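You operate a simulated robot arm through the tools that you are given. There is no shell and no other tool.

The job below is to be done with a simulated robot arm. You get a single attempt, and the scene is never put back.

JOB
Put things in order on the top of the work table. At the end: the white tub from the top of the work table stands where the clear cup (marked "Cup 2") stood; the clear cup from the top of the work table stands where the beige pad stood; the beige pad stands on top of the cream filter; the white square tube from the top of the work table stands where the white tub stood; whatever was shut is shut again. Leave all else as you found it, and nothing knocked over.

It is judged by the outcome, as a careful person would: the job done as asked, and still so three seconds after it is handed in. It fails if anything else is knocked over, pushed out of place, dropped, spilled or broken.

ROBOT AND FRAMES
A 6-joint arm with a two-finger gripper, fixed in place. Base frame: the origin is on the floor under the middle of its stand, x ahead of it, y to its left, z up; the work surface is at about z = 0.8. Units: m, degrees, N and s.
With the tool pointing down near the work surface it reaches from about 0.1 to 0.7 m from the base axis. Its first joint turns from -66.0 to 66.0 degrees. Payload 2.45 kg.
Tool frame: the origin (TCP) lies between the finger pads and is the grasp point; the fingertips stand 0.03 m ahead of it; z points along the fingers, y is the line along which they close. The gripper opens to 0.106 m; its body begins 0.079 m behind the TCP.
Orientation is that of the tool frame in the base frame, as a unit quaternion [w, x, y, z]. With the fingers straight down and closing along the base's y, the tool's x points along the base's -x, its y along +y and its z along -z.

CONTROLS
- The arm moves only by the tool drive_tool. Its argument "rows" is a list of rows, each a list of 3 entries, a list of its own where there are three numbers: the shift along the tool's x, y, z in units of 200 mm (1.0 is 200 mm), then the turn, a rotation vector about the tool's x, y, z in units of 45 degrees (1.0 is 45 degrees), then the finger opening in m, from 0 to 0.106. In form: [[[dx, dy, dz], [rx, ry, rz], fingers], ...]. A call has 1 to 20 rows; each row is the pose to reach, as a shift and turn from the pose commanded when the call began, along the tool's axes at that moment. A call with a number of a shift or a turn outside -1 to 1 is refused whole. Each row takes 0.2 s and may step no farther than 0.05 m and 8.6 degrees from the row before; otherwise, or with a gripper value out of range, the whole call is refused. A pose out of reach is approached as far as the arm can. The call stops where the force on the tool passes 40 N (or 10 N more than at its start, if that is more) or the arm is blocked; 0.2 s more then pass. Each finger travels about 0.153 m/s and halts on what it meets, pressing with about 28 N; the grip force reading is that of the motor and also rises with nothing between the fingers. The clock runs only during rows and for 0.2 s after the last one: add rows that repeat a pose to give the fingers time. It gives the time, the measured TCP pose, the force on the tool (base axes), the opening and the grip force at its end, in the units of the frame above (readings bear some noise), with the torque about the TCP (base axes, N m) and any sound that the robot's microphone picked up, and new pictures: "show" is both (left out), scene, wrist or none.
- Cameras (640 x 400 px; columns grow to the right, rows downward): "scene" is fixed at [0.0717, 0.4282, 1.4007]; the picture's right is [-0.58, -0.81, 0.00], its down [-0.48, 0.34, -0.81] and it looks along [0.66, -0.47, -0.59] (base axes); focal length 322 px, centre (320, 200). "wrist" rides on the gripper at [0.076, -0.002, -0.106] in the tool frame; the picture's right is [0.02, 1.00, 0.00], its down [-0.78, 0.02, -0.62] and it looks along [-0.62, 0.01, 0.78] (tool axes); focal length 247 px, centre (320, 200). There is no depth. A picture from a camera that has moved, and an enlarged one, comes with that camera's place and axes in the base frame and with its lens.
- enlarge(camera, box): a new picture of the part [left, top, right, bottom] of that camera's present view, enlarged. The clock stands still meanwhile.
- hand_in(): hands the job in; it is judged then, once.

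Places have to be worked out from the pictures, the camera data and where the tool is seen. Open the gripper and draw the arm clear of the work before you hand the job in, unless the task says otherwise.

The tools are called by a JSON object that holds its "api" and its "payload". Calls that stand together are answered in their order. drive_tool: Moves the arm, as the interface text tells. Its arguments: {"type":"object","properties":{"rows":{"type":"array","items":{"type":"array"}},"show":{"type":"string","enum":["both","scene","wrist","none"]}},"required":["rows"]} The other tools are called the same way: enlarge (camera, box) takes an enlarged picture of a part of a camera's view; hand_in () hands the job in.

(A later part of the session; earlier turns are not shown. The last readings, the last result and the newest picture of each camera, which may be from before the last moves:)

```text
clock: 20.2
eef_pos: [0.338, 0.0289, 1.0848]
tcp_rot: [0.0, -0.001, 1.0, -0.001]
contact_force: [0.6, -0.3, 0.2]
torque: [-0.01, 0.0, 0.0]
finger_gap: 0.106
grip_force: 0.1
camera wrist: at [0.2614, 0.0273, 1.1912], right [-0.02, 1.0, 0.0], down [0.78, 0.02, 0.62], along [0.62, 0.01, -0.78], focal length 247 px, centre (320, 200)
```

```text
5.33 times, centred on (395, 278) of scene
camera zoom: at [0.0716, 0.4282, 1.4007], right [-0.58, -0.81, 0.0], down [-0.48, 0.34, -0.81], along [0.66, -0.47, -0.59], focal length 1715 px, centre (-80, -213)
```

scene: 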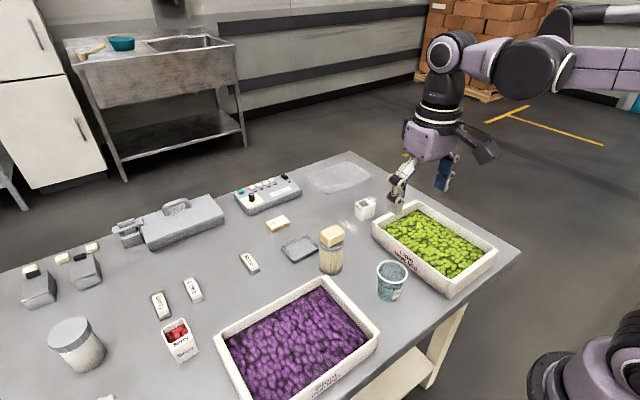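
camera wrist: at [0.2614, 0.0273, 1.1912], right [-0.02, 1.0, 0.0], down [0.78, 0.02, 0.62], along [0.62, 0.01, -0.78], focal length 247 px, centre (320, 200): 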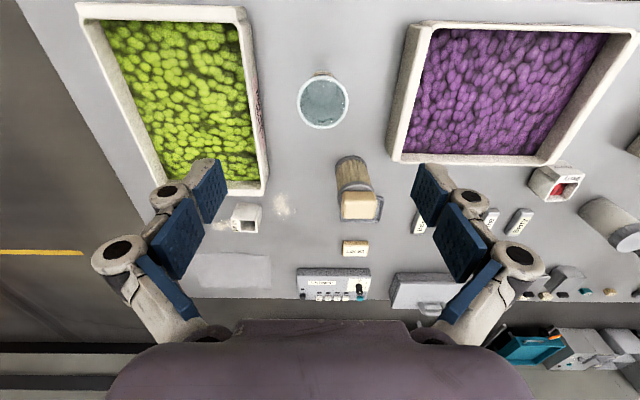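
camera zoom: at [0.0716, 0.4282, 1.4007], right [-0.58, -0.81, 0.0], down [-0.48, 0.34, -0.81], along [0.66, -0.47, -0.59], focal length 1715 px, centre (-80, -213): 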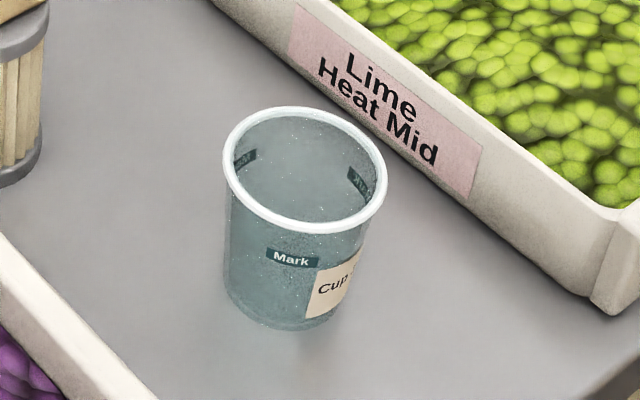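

The cup rim is at about (0.361,0.031), z≈0.87, diameter ≈0.066; there is about 6-7 cm to both trays. I lower over it to z≈0.93 for a centring check.

{"api": "drive_tool", "payload": {"rows": [[[-0.04, 0, 0.2], [0, 0, 0], 0.106], [[-0.08, 0, 0.4], [0, 0, 0], 0.106], [[-0.115, 0, 0.6], [0, 0, 0], 0.106], [[-0.115, 0, 0.78], [0, 0, 0], 0.106], [[-0.115, 0, 0.78], [0, 0, 0], 0.106]], "show": "both"}}

{"api": "enlarge", "payload": {"camera": "wrist", "box": [180, 60, 460, 240]}}

{"api": "enlarge", "payload": {"camera": "scene", "box": [340, 210, 450, 310]}}

```text
clock: 21.4
eef_pos: [0.3618, 0.0339, 0.9283]
tcp_rot: [0.0, 0.0, 1.0, 0.0]
contact_force: [0.6, -0.5, 0.2]
torque: [-0.02, 0.0, 0.0]
finger_gap: 0.1061
grip_force: 0.2
camera wrist: at [0.2851, 0.0317, 1.0359], right [-0.02, 1.0, 0.0], down [0.78, 0.02, 0.62], along [0.62, 0.01, -0.78], focal length 247 px, centre (320, 200)
```

scene: 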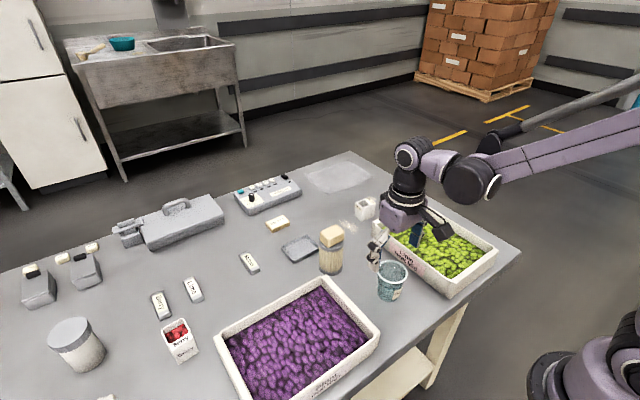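
wrist: 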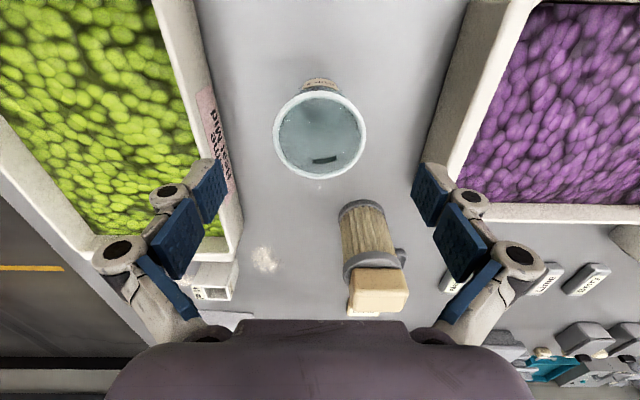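

```text
2.22 times, centred on (320, 150) of wrist
camera zoom: at [0.2851, 0.0317, 1.0359], right [-0.02, 1.0, 0.0], down [0.78, 0.02, 0.62], along [0.62, 0.01, -0.78], focal length 549 px, centre (320, 311)
```

zoom: 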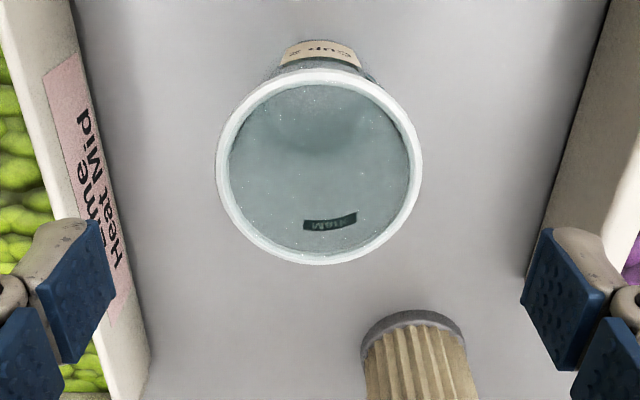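

```text
4.00 times, centred on (395, 260) of scene
camera zoom: at [0.0717, 0.4282, 1.4007], right [-0.58, -0.81, 0.0], down [-0.48, 0.34, -0.81], along [0.66, -0.47, -0.59], focal length 1286 px, centre (20, -40)
```

zoom: 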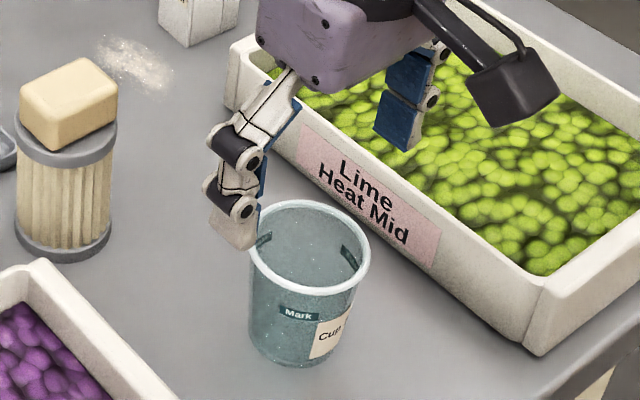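

The rim centre recomputes to (0.362,0.032), within about 1 mm of the tool axis. I go down to z≈0.856 around the cup without closing yet.

{"api": "drive_tool", "payload": {"rows": [[[0, -0.005, 0.1], [0, 0, 0], 0.106], [[0, -0.005, 0.2], [0, 0, 0], 0.106], [[0, -0.005, 0.3], [0, 0, 0], 0.106], [[0, -0.005, 0.37], [0, 0, 0], 0.106], [[0, -0.005, 0.37], [0, 0, 0], 0.09]], "show": "both"}}

{"api": "enlarge", "payload": {"camera": "scene", "box": [340, 210, 450, 310]}}

```text
clock: 22.6
eef_pos: [0.3613, 0.0295, 0.8555]
tcp_rot: [0.0, -0.001, 1.0, -0.002]
contact_force: [1.4, -0.4, 0.1]
torque: [0.02, 0.01, 0.01]
finger_gap: 0.0896
grip_force: 0.1
camera wrist: at [0.2855, 0.0282, 0.9617], right [-0.02, 1.0, 0.0], down [0.78, 0.02, 0.62], along [0.62, 0.01, -0.78], focal length 247 px, centre (320, 200)
```

scene: 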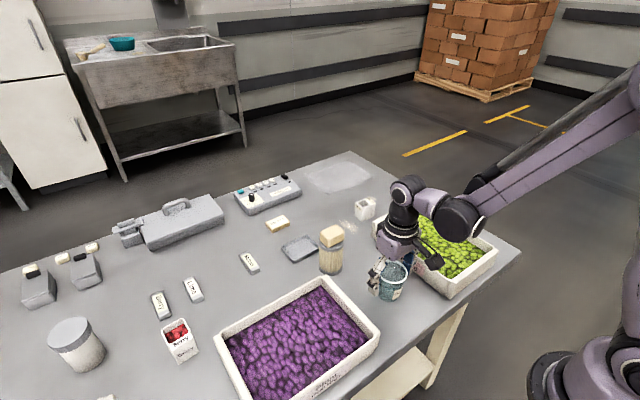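
wrist: 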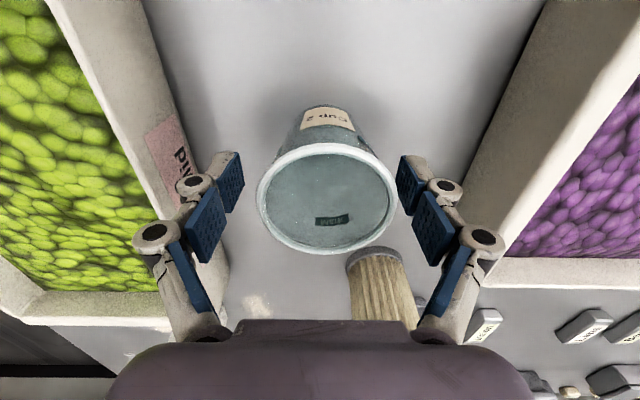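

```text
4.00 times, centred on (395, 260) of scene
camera zoom: at [0.0717, 0.4282, 1.4007], right [-0.58, -0.81, 0.0], down [-0.48, 0.34, -0.81], along [0.66, -0.47, -0.59], focal length 1286 px, centre (20, -40)
```

zoom: 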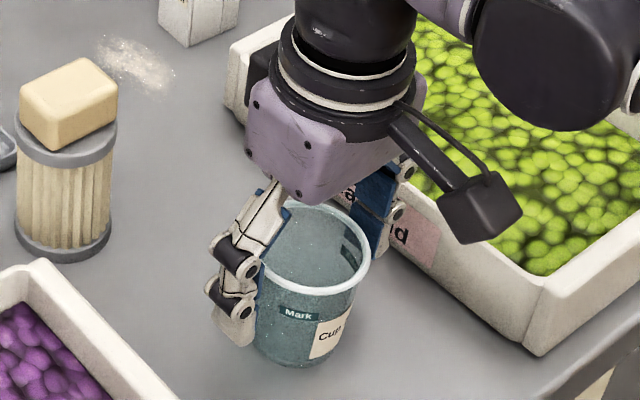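

The cup sits about 2 mm to the +y side of the finger midline. I shift 2 mm and close gently.

{"api": "drive_tool", "payload": {"rows": [[[0, 0.01, 0], [0, 0, 0], 0.085], [[0, 0.01, 0], [0, 0, 0], 0.078], [[0, 0.01, 0], [0, 0, 0], 0.073], [[0, 0.01, 0], [0, 0, 0], 0.069], [[0, 0.01, 0], [0, 0, 0], 0.065], [[0, 0.01, 0], [0, 0, 0], 0.06], [[0, 0.01, 0], [0, 0, 0], 0.055], [[0, 0.01, 0], [0, 0, 0], 0.055]], "show": "both"}}

{"api": "enlarge", "payload": {"camera": "scene", "box": [340, 210, 450, 310]}}

```text
clock: 24.4
eef_pos: [0.3619, 0.033, 0.8568]
tcp_rot: [0.0, -0.002, 1.0, 0.0]
contact_force: [0.4, 0.1, 0.7]
torque: [-0.01, -0.02, 0.03]
finger_gap: 0.0552
grip_force: 0.2
camera wrist: at [0.2852, 0.0308, 0.962], right [-0.02, 1.0, 0.0], down [0.78, 0.02, 0.62], along [0.62, 0.01, -0.78], focal length 247 px, centre (320, 200)
```

scene: 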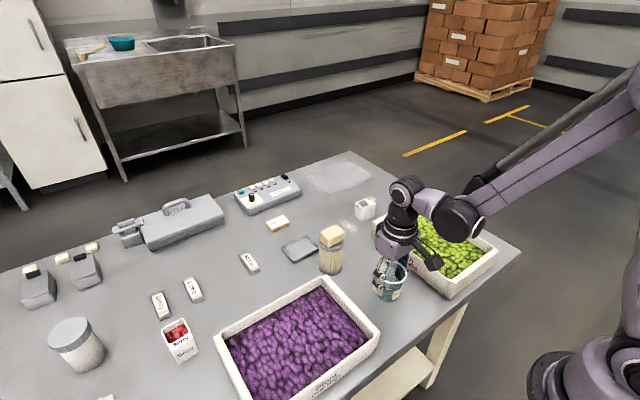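
wrist: 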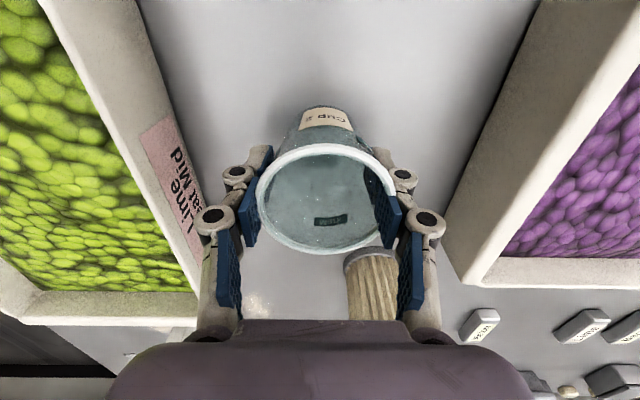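

```text
4.00 times, centred on (395, 260) of scene
camera zoom: at [0.0717, 0.4282, 1.4007], right [-0.58, -0.81, 0.0], down [-0.48, 0.34, -0.81], along [0.66, -0.47, -0.59], focal length 1286 px, centre (20, -40)
```

zoom: 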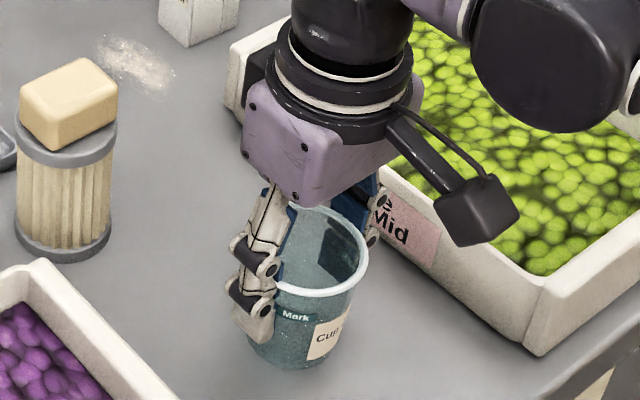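

The gap reads 0.055 with no grip force, so the fingers may not be touching the cup's collision wall yet. I take a closer look before closing further.

{"api": "enlarge", "payload": {"camera": "wrist", "box": [210, 90, 450, 270]}}

{"api": "enlarge", "payload": {"camera": "scene", "box": [365, 245, 425, 310]}}

```text
2.22 times, centred on (330, 180) of wrist
camera zoom: at [0.2852, 0.0308, 0.962], right [-0.02, 1.0, 0.0], down [0.78, 0.02, 0.62], along [0.62, 0.01, -0.78], focal length 549 px, centre (298, 244)
```

zoom: 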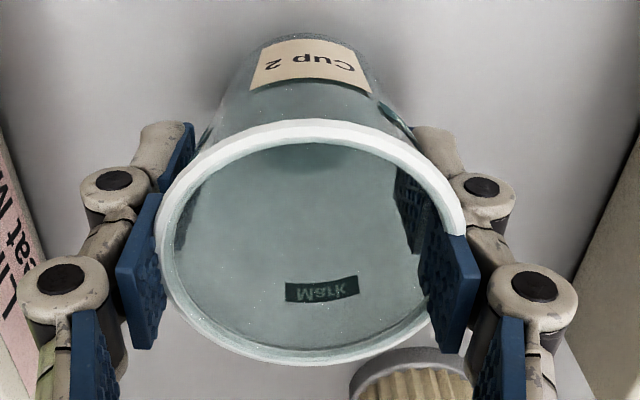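

```text
6.15 times, centred on (395, 278) of scene
camera zoom: at [0.0717, 0.4282, 1.4007], right [-0.58, -0.81, 0.0], down [-0.48, 0.34, -0.81], along [0.66, -0.47, -0.59], focal length 1979 px, centre (-142, -277)
```

zoom: 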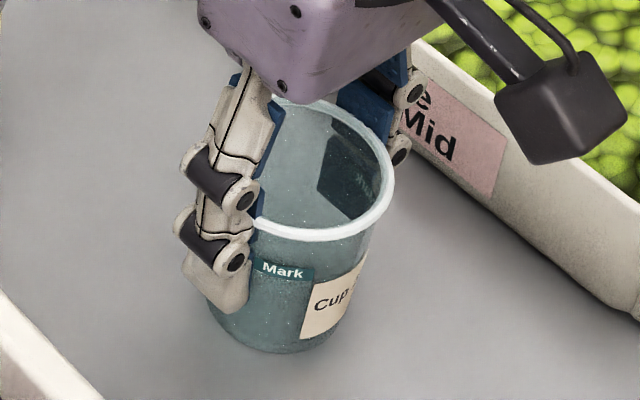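

The cup centre computes to y≈0.035 versus the tool at 0.033, and the cup narrows downward (about 0.055 at fingertip level), so contact should be imminent at the tips. I shift 2 mm to +y and close a little further in small steps.

{"api": "drive_tool", "payload": {"rows": [[[0, 0, 0], [0, 0, 0], 0.06], [[0, 0.01, 0], [0, 0, 0], 0.06], [[0, 0.01, 0], [0, 0, 0], 0.055], [[0, 0.01, 0], [0, 0, 0], 0.053], [[0, 0.01, 0], [0, 0, 0], 0.051], [[0, 0.01, 0], [0, 0, 0], 0.051]], "show": "both"}}

{"api": "enlarge", "payload": {"camera": "wrist", "box": [210, 90, 450, 270]}}

{"api": "enlarge", "payload": {"camera": "scene", "box": [365, 245, 425, 310]}}

```text
clock: 25.8
eef_pos: [0.3619, 0.034, 0.855]
tcp_rot: [-0.001, -0.001, 1.0, 0.001]
contact_force: [-0.1, 0.7, 7.2]
torque: [0.06, 0.03, 0.0]
finger_gap: 0.0522
grip_force: 28.2
camera wrist: at [0.2853, 0.0328, 0.9623], right [-0.02, 1.0, 0.0], down [0.78, 0.02, 0.62], along [0.62, 0.01, -0.78], focal length 247 px, centre (320, 200)
```

scene: 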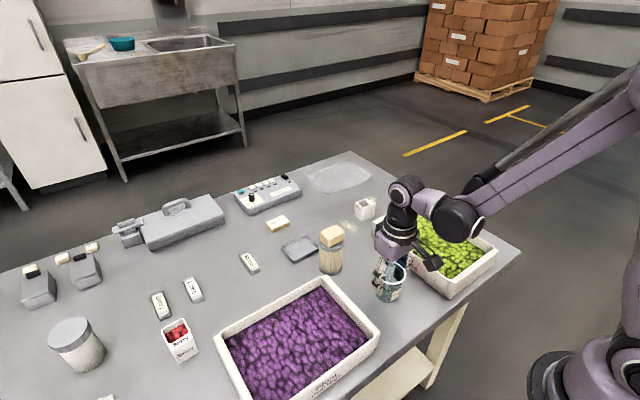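
wrist: 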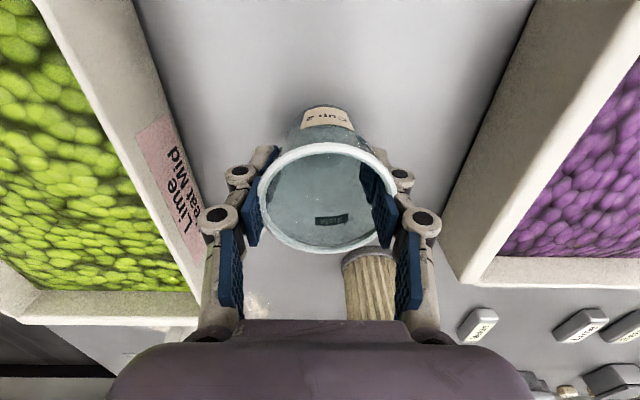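

```text
2.22 times, centred on (330, 180) of wrist
camera zoom: at [0.2853, 0.0328, 0.9623], right [-0.02, 1.0, 0.0], down [0.78, 0.02, 0.62], along [0.62, 0.01, -0.78], focal length 549 px, centre (298, 244)
```

zoom: 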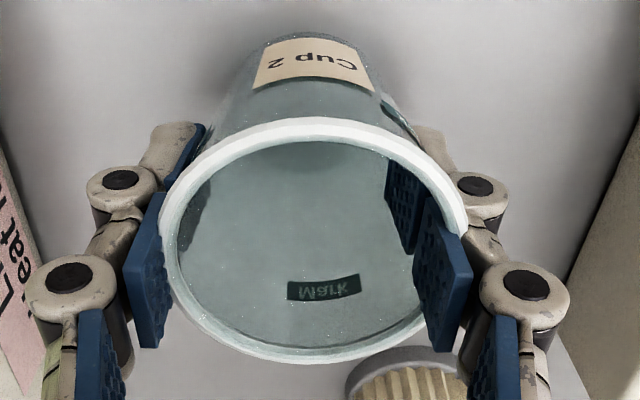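

```text
6.15 times, centred on (395, 278) of scene
camera zoom: at [0.0716, 0.4282, 1.4007], right [-0.58, -0.81, 0.0], down [-0.48, 0.34, -0.81], along [0.66, -0.47, -0.59], focal length 1979 px, centre (-142, -277)
```

zoom: 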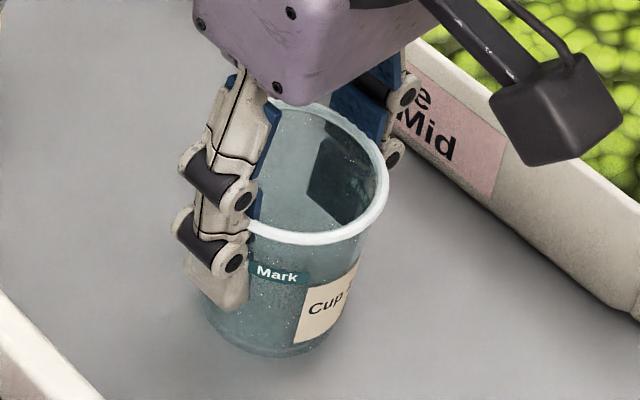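

Now both fingers hold the cup (gap 0.052, 28 N) with the cup upright. I lift very slowly by 1 cm and check.

{"api": "drive_tool", "payload": {"rows": [[[0, 0, -0.005], [0, 0, 0], 0.045], [[0, 0, -0.01], [0, 0, 0], 0.045], [[0, 0, -0.02], [0, 0, 0], 0.045], [[0, 0, -0.035], [0, 0, 0], 0.045], [[0, 0, -0.05], [0, 0, 0], 0.045], [[0, 0, -0.05], [0, 0, 0], 0.045]], "show": "both"}}

{"api": "enlarge", "payload": {"camera": "wrist", "box": [210, 90, 450, 270]}}

{"api": "enlarge", "payload": {"camera": "scene", "box": [365, 245, 425, 310]}}

```text
clock: 27.2
eef_pos: [0.3623, 0.0344, 0.8657]
tcp_rot: [0.0, 0.0, 1.0, 0.0]
contact_force: [0.4, 0.1, -0.4]
torque: [-0.01, 0.02, 0.0]
finger_gap: 0.0524
grip_force: 28.1
camera wrist: at [0.2855, 0.0323, 0.9723], right [-0.02, 1.0, 0.0], down [0.78, 0.02, 0.62], along [0.62, 0.01, -0.78], focal length 247 px, centre (320, 200)
```

scene: 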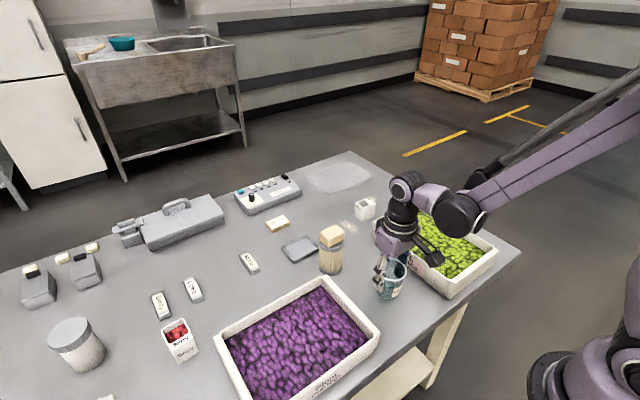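
wrist: 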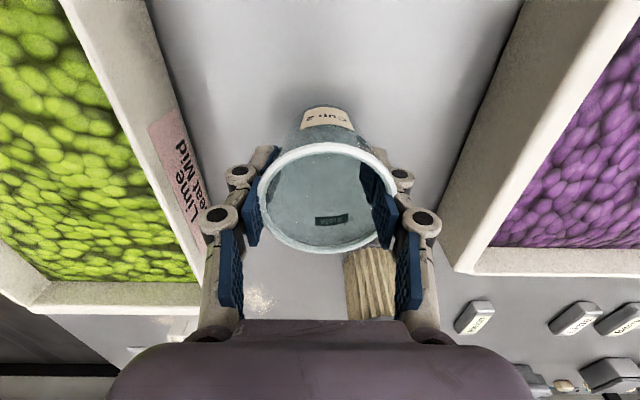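

```text
2.22 times, centred on (330, 180) of wrist
camera zoom: at [0.2855, 0.0323, 0.9723], right [-0.02, 1.0, 0.0], down [0.78, 0.02, 0.62], along [0.62, 0.01, -0.78], focal length 549 px, centre (298, 244)
```

zoom: 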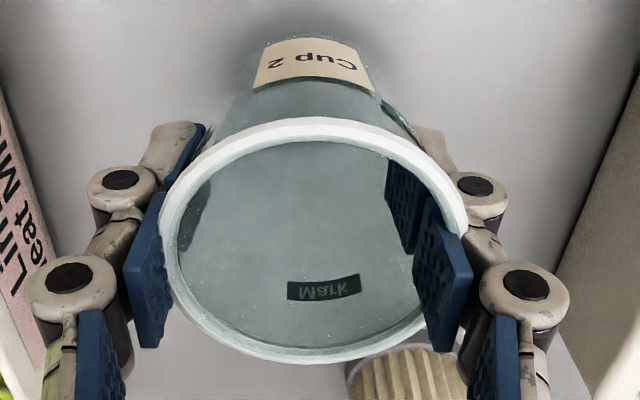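

```text
6.15 times, centred on (395, 278) of scene
camera zoom: at [0.0717, 0.4282, 1.4007], right [-0.58, -0.81, 0.0], down [-0.48, 0.34, -0.81], along [0.66, -0.47, -0.59], focal length 1979 px, centre (-142, -277)
```

zoom: 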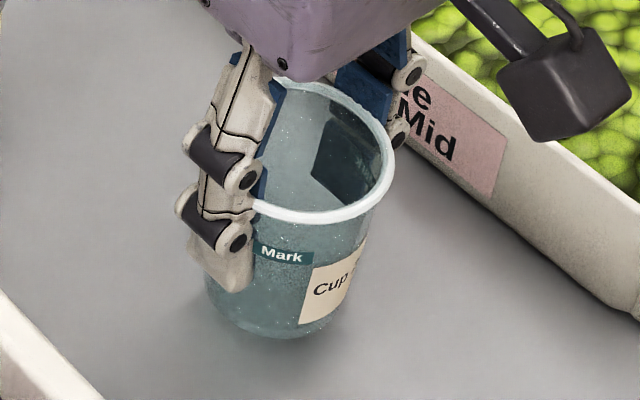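

The cup is lifted cleanly and upright. I raise it gently to z≈1.00, clear of the tray walls.

{"api": "drive_tool", "payload": {"rows": [[[0, 0, -0.05], [0, 0, 0], 0.045], [[0, 0, -0.15], [0, 0, 0], 0.045], [[0, 0, -0.28], [0, 0, 0], 0.045], [[0, 0, -0.42], [0, 0, 0], 0.045], [[0, 0, -0.55], [0, 0, 0], 0.045], [[0, 0, -0.64], [0, 0, 0], 0.045], [[0, 0, -0.68], [0, 0, 0], 0.045], [[0, 0, -0.68], [0, 0, 0], 0.045]], "show": "both"}}

```text
clock: 29.0
eef_pos: [0.3607, 0.0341, 1.0032]
tcp_rot: [0.0, -0.001, 1.0, -0.001]
contact_force: [0.4, 0.8, -0.1]
torque: [0.02, 0.0, -0.01]
finger_gap: 0.0526
grip_force: 27.8
camera wrist: at [0.2848, 0.0326, 1.109], right [-0.02, 1.0, 0.0], down [0.78, 0.02, 0.62], along [0.62, 0.01, -0.78], focal length 247 px, centre (320, 200)
```

scene: 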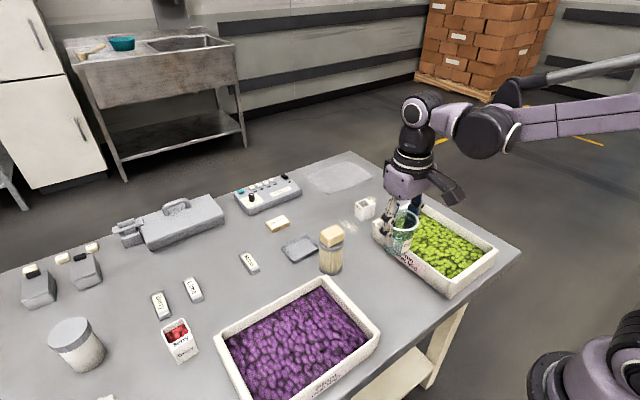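
wrist: 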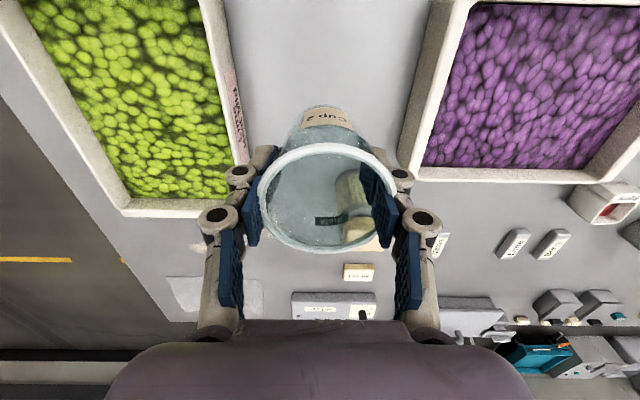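

The cup is empty (the filter shows through it) and held steadily. I carry it toward the pad's former spot in two legs.

{"api": "drive_tool", "payload": {"rows": [[[-0.07, -0.12, 0], [0, 0, 0], 0.045], [[-0.15, -0.25, 0], [0, 0, 0], 0.045], [[-0.25, -0.42, 0], [0, 0, 0], 0.045], [[-0.35, -0.59, 0], [0, 0, 0], 0.045], [[-0.43, -0.73, 0], [0, 0, 0], 0.045], [[-0.5, -0.84, 0], [0, 0, 0], 0.045]], "show": "none"}}

{"api": "drive_tool", "payload": {"rows": [[[-0.07, -0.12, 0], [0, 0, 0], 0.045], [[-0.15, -0.25, 0], [0, 0, 0], 0.045], [[-0.25, -0.42, 0], [0, 0, 0], 0.045], [[-0.35, -0.59, 0], [0, 0, 0], 0.045], [[-0.43, -0.73, 0], [0, 0, 0], 0.045], [[-0.5, -0.84, 0], [0, 0, 0], 0.045], [[-0.5, -0.84, 0], [0, 0, 0], 0.045]], "show": "both"}}

{"api": "enlarge", "payload": {"camera": "wrist", "box": [210, 70, 450, 270]}}

```text
clock: 30.4
eef_pos: [0.4594, -0.1377, 1.0014]
tcp_rot: [0.001, -0.001, 1.0, 0.0]
contact_force: [0.2, 0.0, 0.2]
torque: [0.01, -0.02, 0.0]
finger_gap: 0.0522
grip_force: 28.2
```

```text
clock: 32.0
eef_pos: [0.5613, -0.304, 1.0014]
tcp_rot: [0.0, 0.001, 1.0, 0.0]
contact_force: [-0.3, -0.4, -0.3]
torque: [-0.05, 0.0, -0.01]
finger_gap: 0.0525
grip_force: 28.1
camera wrist: at [0.4841, -0.3063, 1.1089], right [-0.02, 1.0, 0.0], down [0.78, 0.02, 0.62], along [0.62, 0.01, -0.78], focal length 247 px, centre (320, 200)
```

scene: 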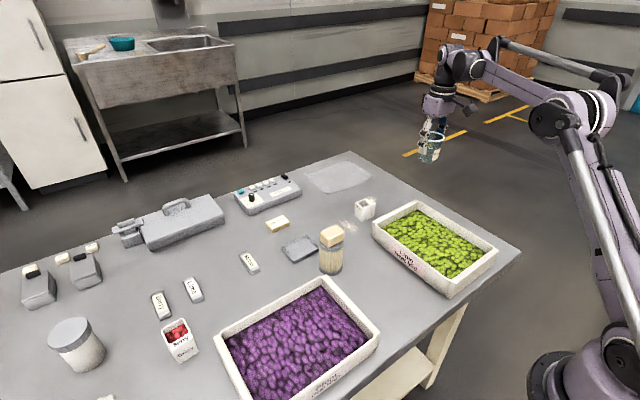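
wrist: 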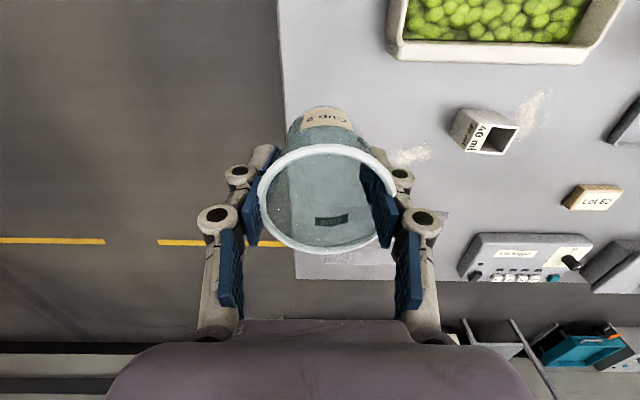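

```text
2.00 times, centred on (330, 170) of wrist
camera zoom: at [0.4841, -0.3063, 1.1089], right [-0.02, 1.0, 0.0], down [0.78, 0.02, 0.62], along [0.62, 0.01, -0.78], focal length 494 px, centre (300, 260)
```

zoom: 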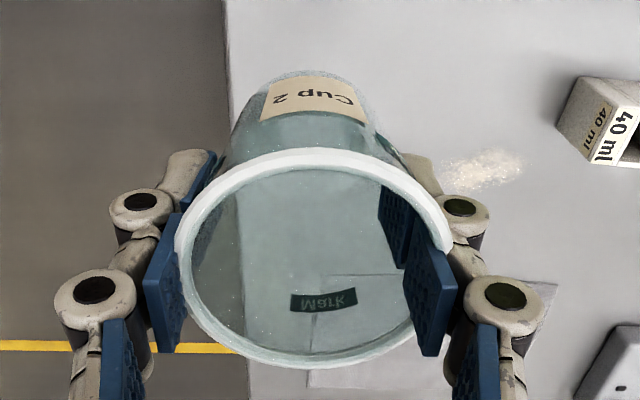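

The cup is over the pad's old place; its centre is about 2 mm short in y. I shift that and lower most of the way.

{"api": "drive_tool", "payload": {"rows": [[[0, 0.01, 0.08], [0, 0, 0], 0.045], [[0, 0.01, 0.2], [0, 0, 0], 0.045], [[0, 0.01, 0.35], [0, 0, 0], 0.045], [[0, 0.01, 0.48], [0, 0, 0], 0.045], [[0, 0.01, 0.57], [0, 0, 0], 0.045], [[0, 0.01, 0.62], [0, 0, 0], 0.045], [[0, 0.01, 0.65], [0, 0, 0], 0.045], [[0, 0.01, 0.65], [0, 0, 0], 0.045]], "show": "both"}}

{"api": "enlarge", "payload": {"camera": "wrist", "box": [210, 70, 450, 270]}}

{"api": "enlarge", "payload": {"camera": "scene", "box": [380, 140, 470, 230]}}

```text
clock: 33.8
eef_pos: [0.5625, -0.3013, 0.8727]
tcp_rot: [0.0, 0.0, 1.0, 0.0]
contact_force: [0.8, 0.2, -0.4]
torque: [-0.02, -0.01, -0.01]
finger_gap: 0.0525
grip_force: 27.9
camera wrist: at [0.4863, -0.3023, 0.9791], right [-0.02, 1.0, 0.0], down [0.78, 0.02, 0.62], along [0.62, 0.01, -0.78], focal length 247 px, centre (320, 200)
```

scene: 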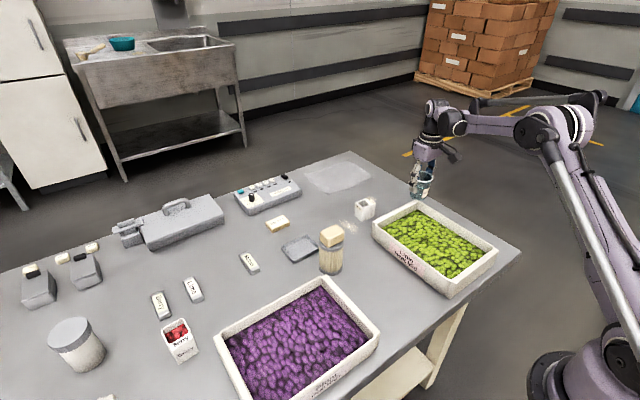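
wrist: 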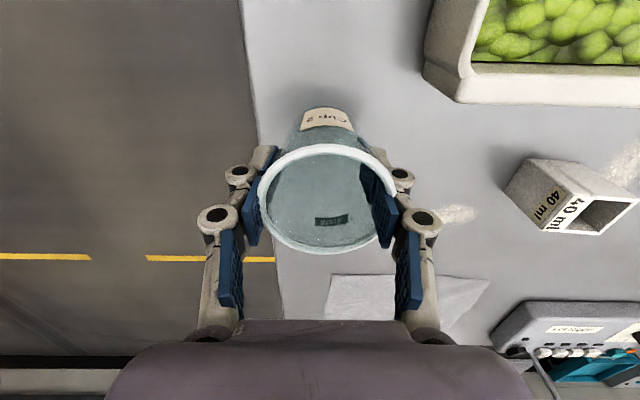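

```text
2.00 times, centred on (330, 170) of wrist
camera zoom: at [0.4863, -0.3023, 0.9791], right [-0.02, 1.0, 0.0], down [0.78, 0.02, 0.62], along [0.62, 0.01, -0.78], focal length 494 px, centre (300, 260)
```

zoom: 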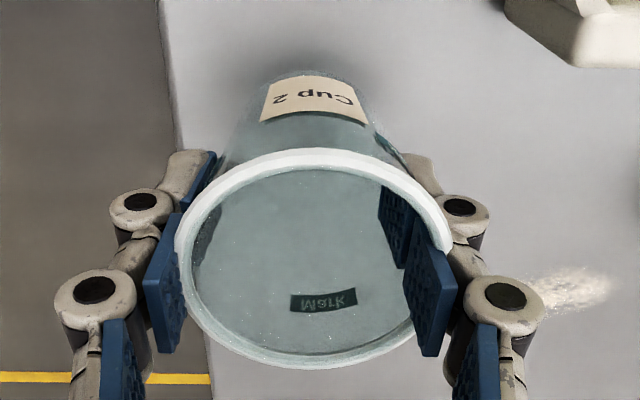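

```text
4.44 times, centred on (425, 185) of scene
camera zoom: at [0.0717, 0.4282, 1.4007], right [-0.58, -0.81, 0.0], down [-0.48, 0.34, -0.81], along [0.66, -0.47, -0.59], focal length 1429 px, centre (-147, 267)
```

zoom: 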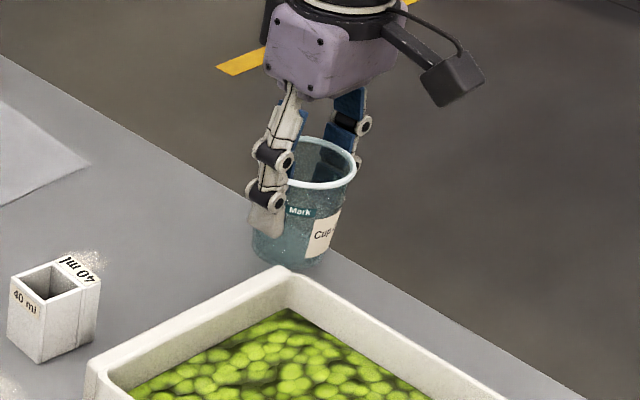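

Cup centre now about (0.564,-0.298). I nudge 1-2 mm and lower to just above the table, then feel for contact.

{"api": "drive_tool", "payload": {"rows": [[[0.008, -0.005, 0.03], [0, 0, 0], 0.045], [[0.008, -0.005, 0.06], [0, 0, 0], 0.045], [[0.008, -0.005, 0.07], [0, 0, 0], 0.045], [[0.008, -0.005, 0.07], [0, 0, 0], 0.045]], "show": "none"}}

{"api": "drive_tool", "payload": {"rows": [[[0, 0, 0.005], [0, 0, 0], 0.045], [[0, 0, 0.005], [0, 0, 0], 0.045]], "show": "none"}}

```text
clock: 34.8
eef_pos: [0.5602, -0.3018, 0.8568]
tcp_rot: [0.0, 0.0, 1.0, 0.0]
contact_force: [0.0, 0.6, -1.0]
torque: [-0.03, 0.02, 0.0]
finger_gap: 0.0524
grip_force: 27.7
```

```text
clock: 35.4
eef_pos: [0.5606, -0.3011, 0.8563]
tcp_rot: [-0.001, 0.0, 1.0, 0.001]
contact_force: [0.2, 0.1, -0.1]
torque: [0.04, 0.02, 0.01]
finger_gap: 0.0526
grip_force: 28.3
```

No contact yet at z≈0.8565. I go on in 1 mm steps.

{"api": "drive_tool", "payload": {"rows": [[[0, 0, 0.005], [0, 0, 0], 0.045], [[0, 0, 0.005], [0, 0, 0], 0.045]], "show": "none"}}

{"api": "drive_tool", "payload": {"rows": [[[0, 0, 0.004], [0, 0, 0], 0.045], [[0, 0, 0.004], [0, 0, 0], 0.045]], "show": "scene"}}

{"api": "enlarge", "payload": {"camera": "scene", "box": [390, 150, 450, 220]}}

```text
clock: 36.0
eef_pos: [0.5602, -0.3023, 0.8553]
tcp_rot: [0.001, -0.001, 1.0, 0.0]
contact_force: [0.4, 0.3, 0.4]
torque: [0.02, 0.02, 0.0]
finger_gap: 0.0525
grip_force: 27.9
```

```text
clock: 36.6
eef_pos: [0.5596, -0.3009, 0.8554]
tcp_rot: [0.001, 0.0, 1.0, 0.001]
contact_force: [1.7, -2.6, 14.3]
torque: [-0.06, -0.08, -0.03]
finger_gap: 0.0525
grip_force: 27.5
```

scene: 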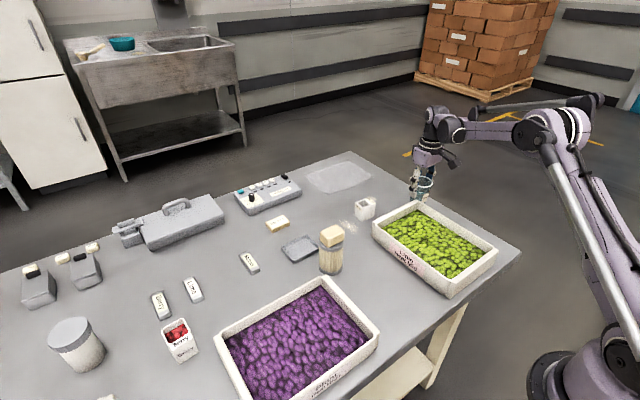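

```text
5.71 times, centred on (420, 185) of scene
camera zoom: at [0.0714, 0.4282, 1.4007], right [-0.58, -0.81, 0.0], down [-0.48, 0.34, -0.81], along [0.66, -0.47, -0.59], focal length 1838 px, centre (-251, 286)
```

zoom: 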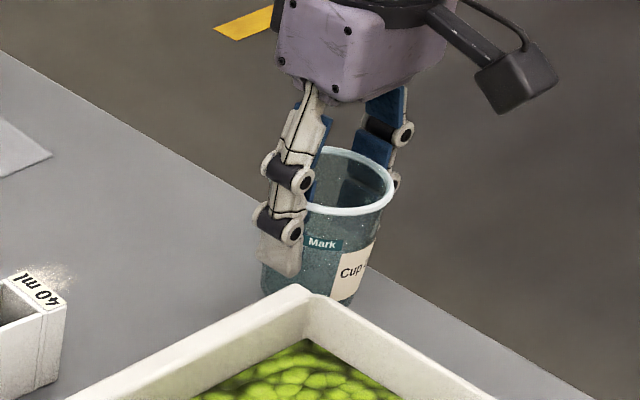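

Contact (14 N up): the cup stands on the table. I relax slightly and open the fingers to 0.085.

{"api": "drive_tool", "payload": {"rows": [[[0, 0, -0.003], [0, 0, 0], 0.05], [[0, 0, -0.003], [0, 0, 0], 0.054], [[0, 0, -0.003], [0, 0, 0], 0.06], [[0, 0, -0.003], [0, 0, 0], 0.07], [[0, 0, -0.003], [0, 0, 0], 0.08], [[0, 0, -0.003], [0, 0, 0], 0.085], [[0, 0, -0.003], [0, 0, 0], 0.085]], "show": "both"}}

{"api": "enlarge", "payload": {"camera": "scene", "box": [390, 150, 450, 220]}}

{"api": "enlarge", "payload": {"camera": "wrist", "box": [190, 70, 450, 270]}}

```text
clock: 38.2
eef_pos: [0.5595, -0.3011, 0.8552]
tcp_rot: [0.0, -0.001, 1.0, -0.001]
contact_force: [-0.2, 0.0, 0.4]
torque: [0.01, 0.0, -0.01]
finger_gap: 0.0854
grip_force: 0.1
camera wrist: at [0.4831, -0.3033, 0.9616], right [-0.02, 1.0, 0.0], down [0.78, 0.02, 0.62], along [0.62, 0.01, -0.78], focal length 247 px, centre (320, 200)
```

scene: 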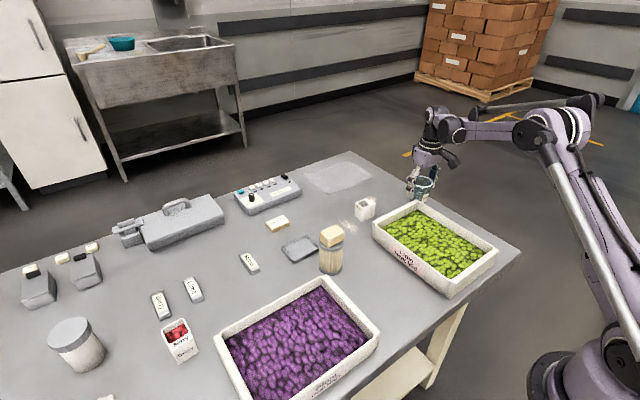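
wrist: 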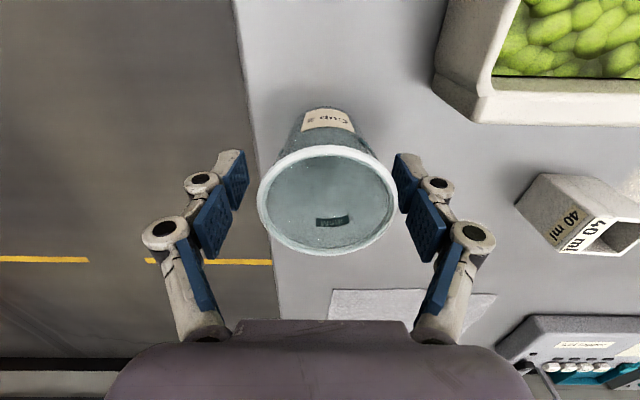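

```text
5.71 times, centred on (420, 185) of scene
camera zoom: at [0.0717, 0.4282, 1.4007], right [-0.58, -0.81, 0.0], down [-0.48, 0.34, -0.81], along [0.66, -0.47, -0.59], focal length 1838 px, centre (-251, 286)
```

zoom: 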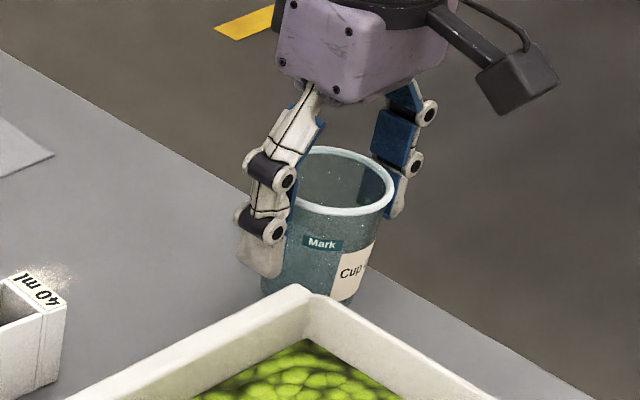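

```text
2.00 times, centred on (320, 170) of wrist
camera zoom: at [0.4831, -0.3033, 0.9616], right [-0.02, 1.0, 0.0], down [0.78, 0.02, 0.62], along [0.62, 0.01, -0.78], focal length 494 px, centre (320, 260)
```

zoom: 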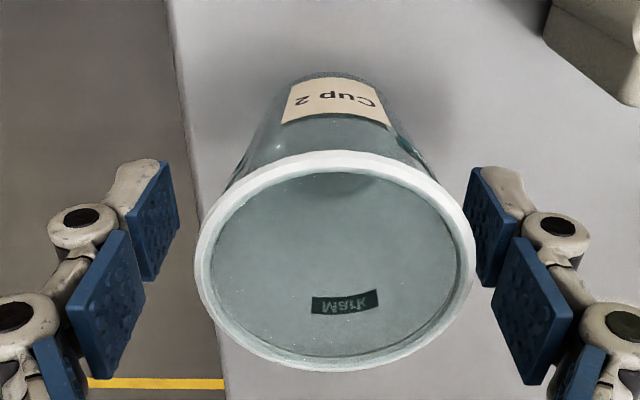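

The cup stands freely at about (0.561,-0.298), upright, with clearance on both sides. I raise straight up.

{"api": "drive_tool", "payload": {"rows": [[[0, 0, -0.1], [0, 0, 0], 0.085], [[0, 0, -0.25], [0, 0, 0], 0.085], [[0, 0, -0.45], [0, 0, 0], 0.085], [[0, 0, -0.7], [0, 0, 0], 0.106], [[0, 0, -0.9], [0, 0, 0], 0.106], [[0.0, 0.15, -0.9], [0, 0, 0], 0.106], [[0.1, 0.35, -0.9], [0, 0, 0], 0.106], [[0.2, 0.55, -0.9], [0, 0, 0], 0.106], [[0.3, 0.75, -0.9], [0, 0, 0], 0.106], [[0.4, 0.95, -0.9], [0, 0, 0], 0.106]], "show": "both"}}

{"api": "enlarge", "payload": {"camera": "scene", "box": [360, 150, 470, 230]}}

```text
clock: 40.4
eef_pos: [0.4815, -0.1109, 1.037]
tcp_rot: [0.0, 0.0, 1.0, 0.0]
contact_force: [-1.2, 1.2, -1.1]
torque: [-0.02, -0.02, 0.05]
finger_gap: 0.1059
grip_force: 0.0
camera wrist: at [0.4043, -0.1128, 1.1442], right [-0.02, 1.0, 0.0], down [0.78, 0.02, 0.62], along [0.62, 0.01, -0.78], focal length 247 px, centre (320, 200)
```

scene: 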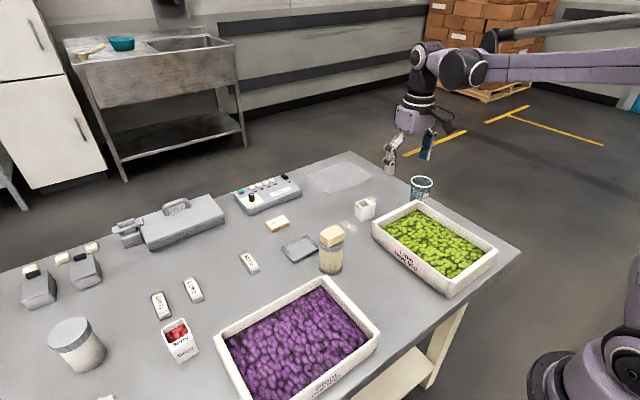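
wrist: 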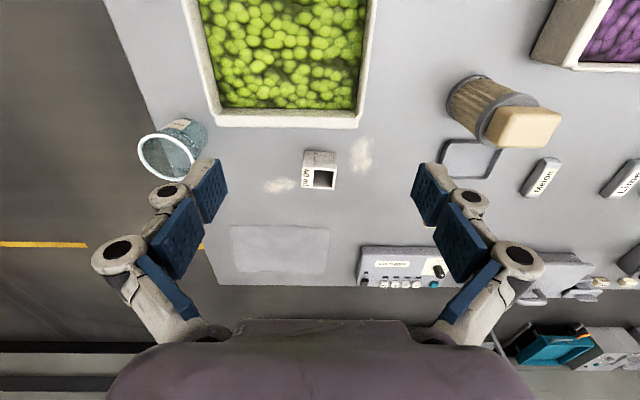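

```text
5.00 times, centred on (415, 190) of scene
camera zoom: at [0.0717, 0.4282, 1.4007], right [-0.58, -0.81, 0.0], down [-0.48, 0.34, -0.81], along [0.66, -0.47, -0.59], focal length 1608 px, centre (-155, 250)
```

zoom: 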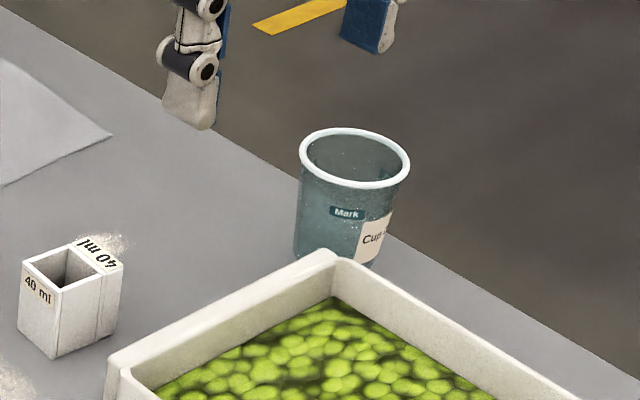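

The cup stands well. Since the square tube lies in view here, I enlarge it for measuring before going to the tub.

{"api": "enlarge", "payload": {"camera": "wrist", "box": [250, 120, 390, 220]}}

{"api": "drive_tool", "payload": {"rows": [[[0, 0.2, -0.05], [0, 0, 0], 0.106], [[0, 0.4, -0.05], [0, 0, 0], 0.106], [[0, 0.6, -0.05], [0, 0, 0], 0.106], [[0, 0.8, -0.05], [0, 0, 0], 0.106], [[0, 1.0, -0.05], [0, 0, 0], 0.106]], "show": "none"}}

{"api": "drive_tool", "payload": {"rows": [[[0, 0.2, 0], [0, 0, 0], 0.106], [[0, 0.4, 0], [0, 0, 0], 0.106], [[0, 0.6, 0], [0, 0, 0], 0.106], [[0, 0.8, 0], [0, 0, 0], 0.106], [[0, 1.0, 0], [0, 0, 0], 0.106]], "show": "none"}}

{"api": "drive_tool", "payload": {"rows": [[[0.08, 0.18, 0], [0, 0, 0], 0.106], [[0.16, 0.36, 0], [0, 0, 0], 0.106], [[0.24, 0.54, 0], [0, 0, 0], 0.106], [[0.3, 0.65, 0], [0, 0, 0], 0.106], [[0.3, 0.65, 0], [0, 0, 0], 0.106]], "show": "both"}}

```text
4.00 times, centred on (320, 170) of wrist
camera zoom: at [0.4043, -0.1128, 1.1442], right [-0.02, 1.0, 0.0], down [0.78, 0.02, 0.62], along [0.62, 0.01, -0.78], focal length 988 px, centre (320, 320)
```

zoom: 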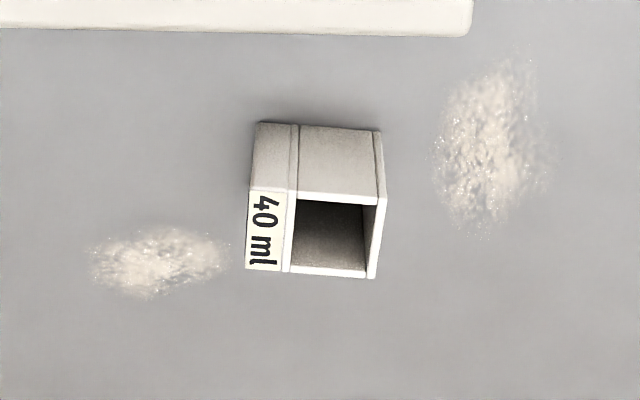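

```text
clock: 41.6
eef_pos: [0.4803, 0.0878, 1.0456]
tcp_rot: [0.0, 0.0, 1.0, 0.0]
contact_force: [-0.6, -0.3, -0.3]
torque: [0.0, -0.03, 0.02]
finger_gap: 0.1061
grip_force: 0.0
```

```text
clock: 42.8
eef_pos: [0.4814, 0.2898, 1.0481]
tcp_rot: [0.0, 0.0, 1.0, 0.0]
contact_force: [0.2, 0.7, 0.6]
torque: [0.01, 0.05, -0.02]
finger_gap: 0.1056
grip_force: 0.0
```

```text
clock: 44.0
eef_pos: [0.4188, 0.4178, 1.0456]
tcp_rot: [-0.001, 0.0, 1.0, 0.0]
contact_force: [-0.4, -0.1, 0.4]
torque: [0.0, 0.02, -0.02]
finger_gap: 0.1059
grip_force: 0.0
camera wrist: at [0.3431, 0.4163, 1.1518], right [-0.02, 1.0, 0.0], down [0.78, 0.02, 0.62], along [0.62, 0.01, -0.78], focal length 247 px, centre (320, 200)
```

scene: 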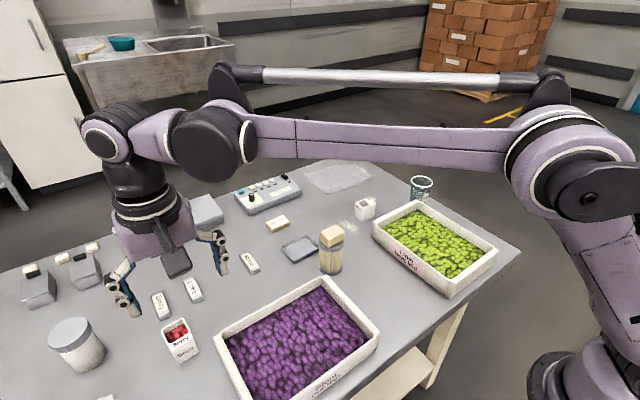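
wrist: 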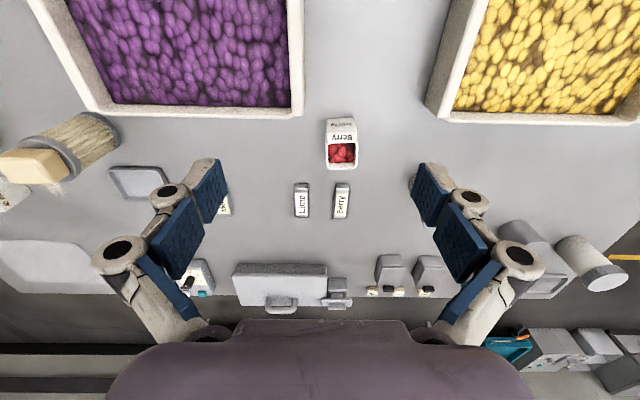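

The white Berry tub is now in view between the fingers' columns. I enlarge it to measure position, size and angle.

{"api": "enlarge", "payload": {"camera": "wrist", "box": [280, 100, 400, 230]}}

{"api": "enlarge", "payload": {"camera": "scene", "box": [140, 280, 230, 370]}}

```text
3.08 times, centred on (340, 165) of wrist
camera zoom: at [0.3431, 0.4163, 1.1518], right [-0.02, 1.0, 0.0], down [0.78, 0.02, 0.62], along [0.62, 0.01, -0.78], focal length 760 px, centre (258, 308)
```

zoom: 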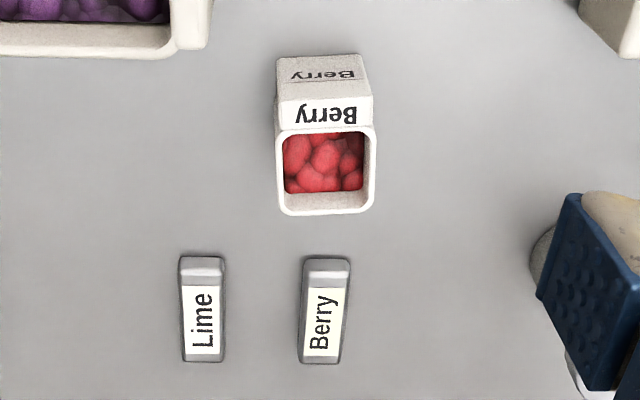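

```text
4.44 times, centred on (185, 325) of scene
camera zoom: at [0.0716, 0.4282, 1.4007], right [-0.58, -0.81, 0.0], down [-0.48, 0.34, -0.81], along [0.66, -0.47, -0.59], focal length 1429 px, centre (920, -356)
```

zoom: 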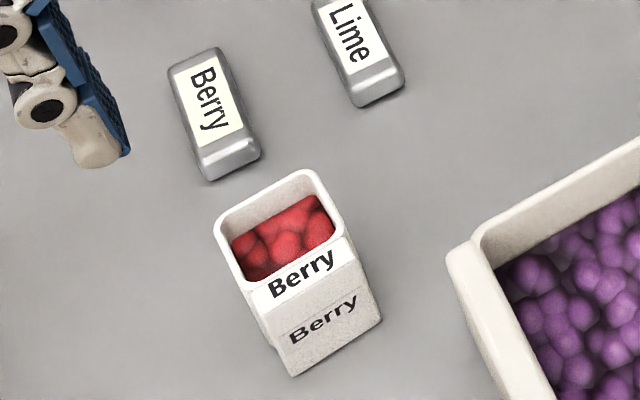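

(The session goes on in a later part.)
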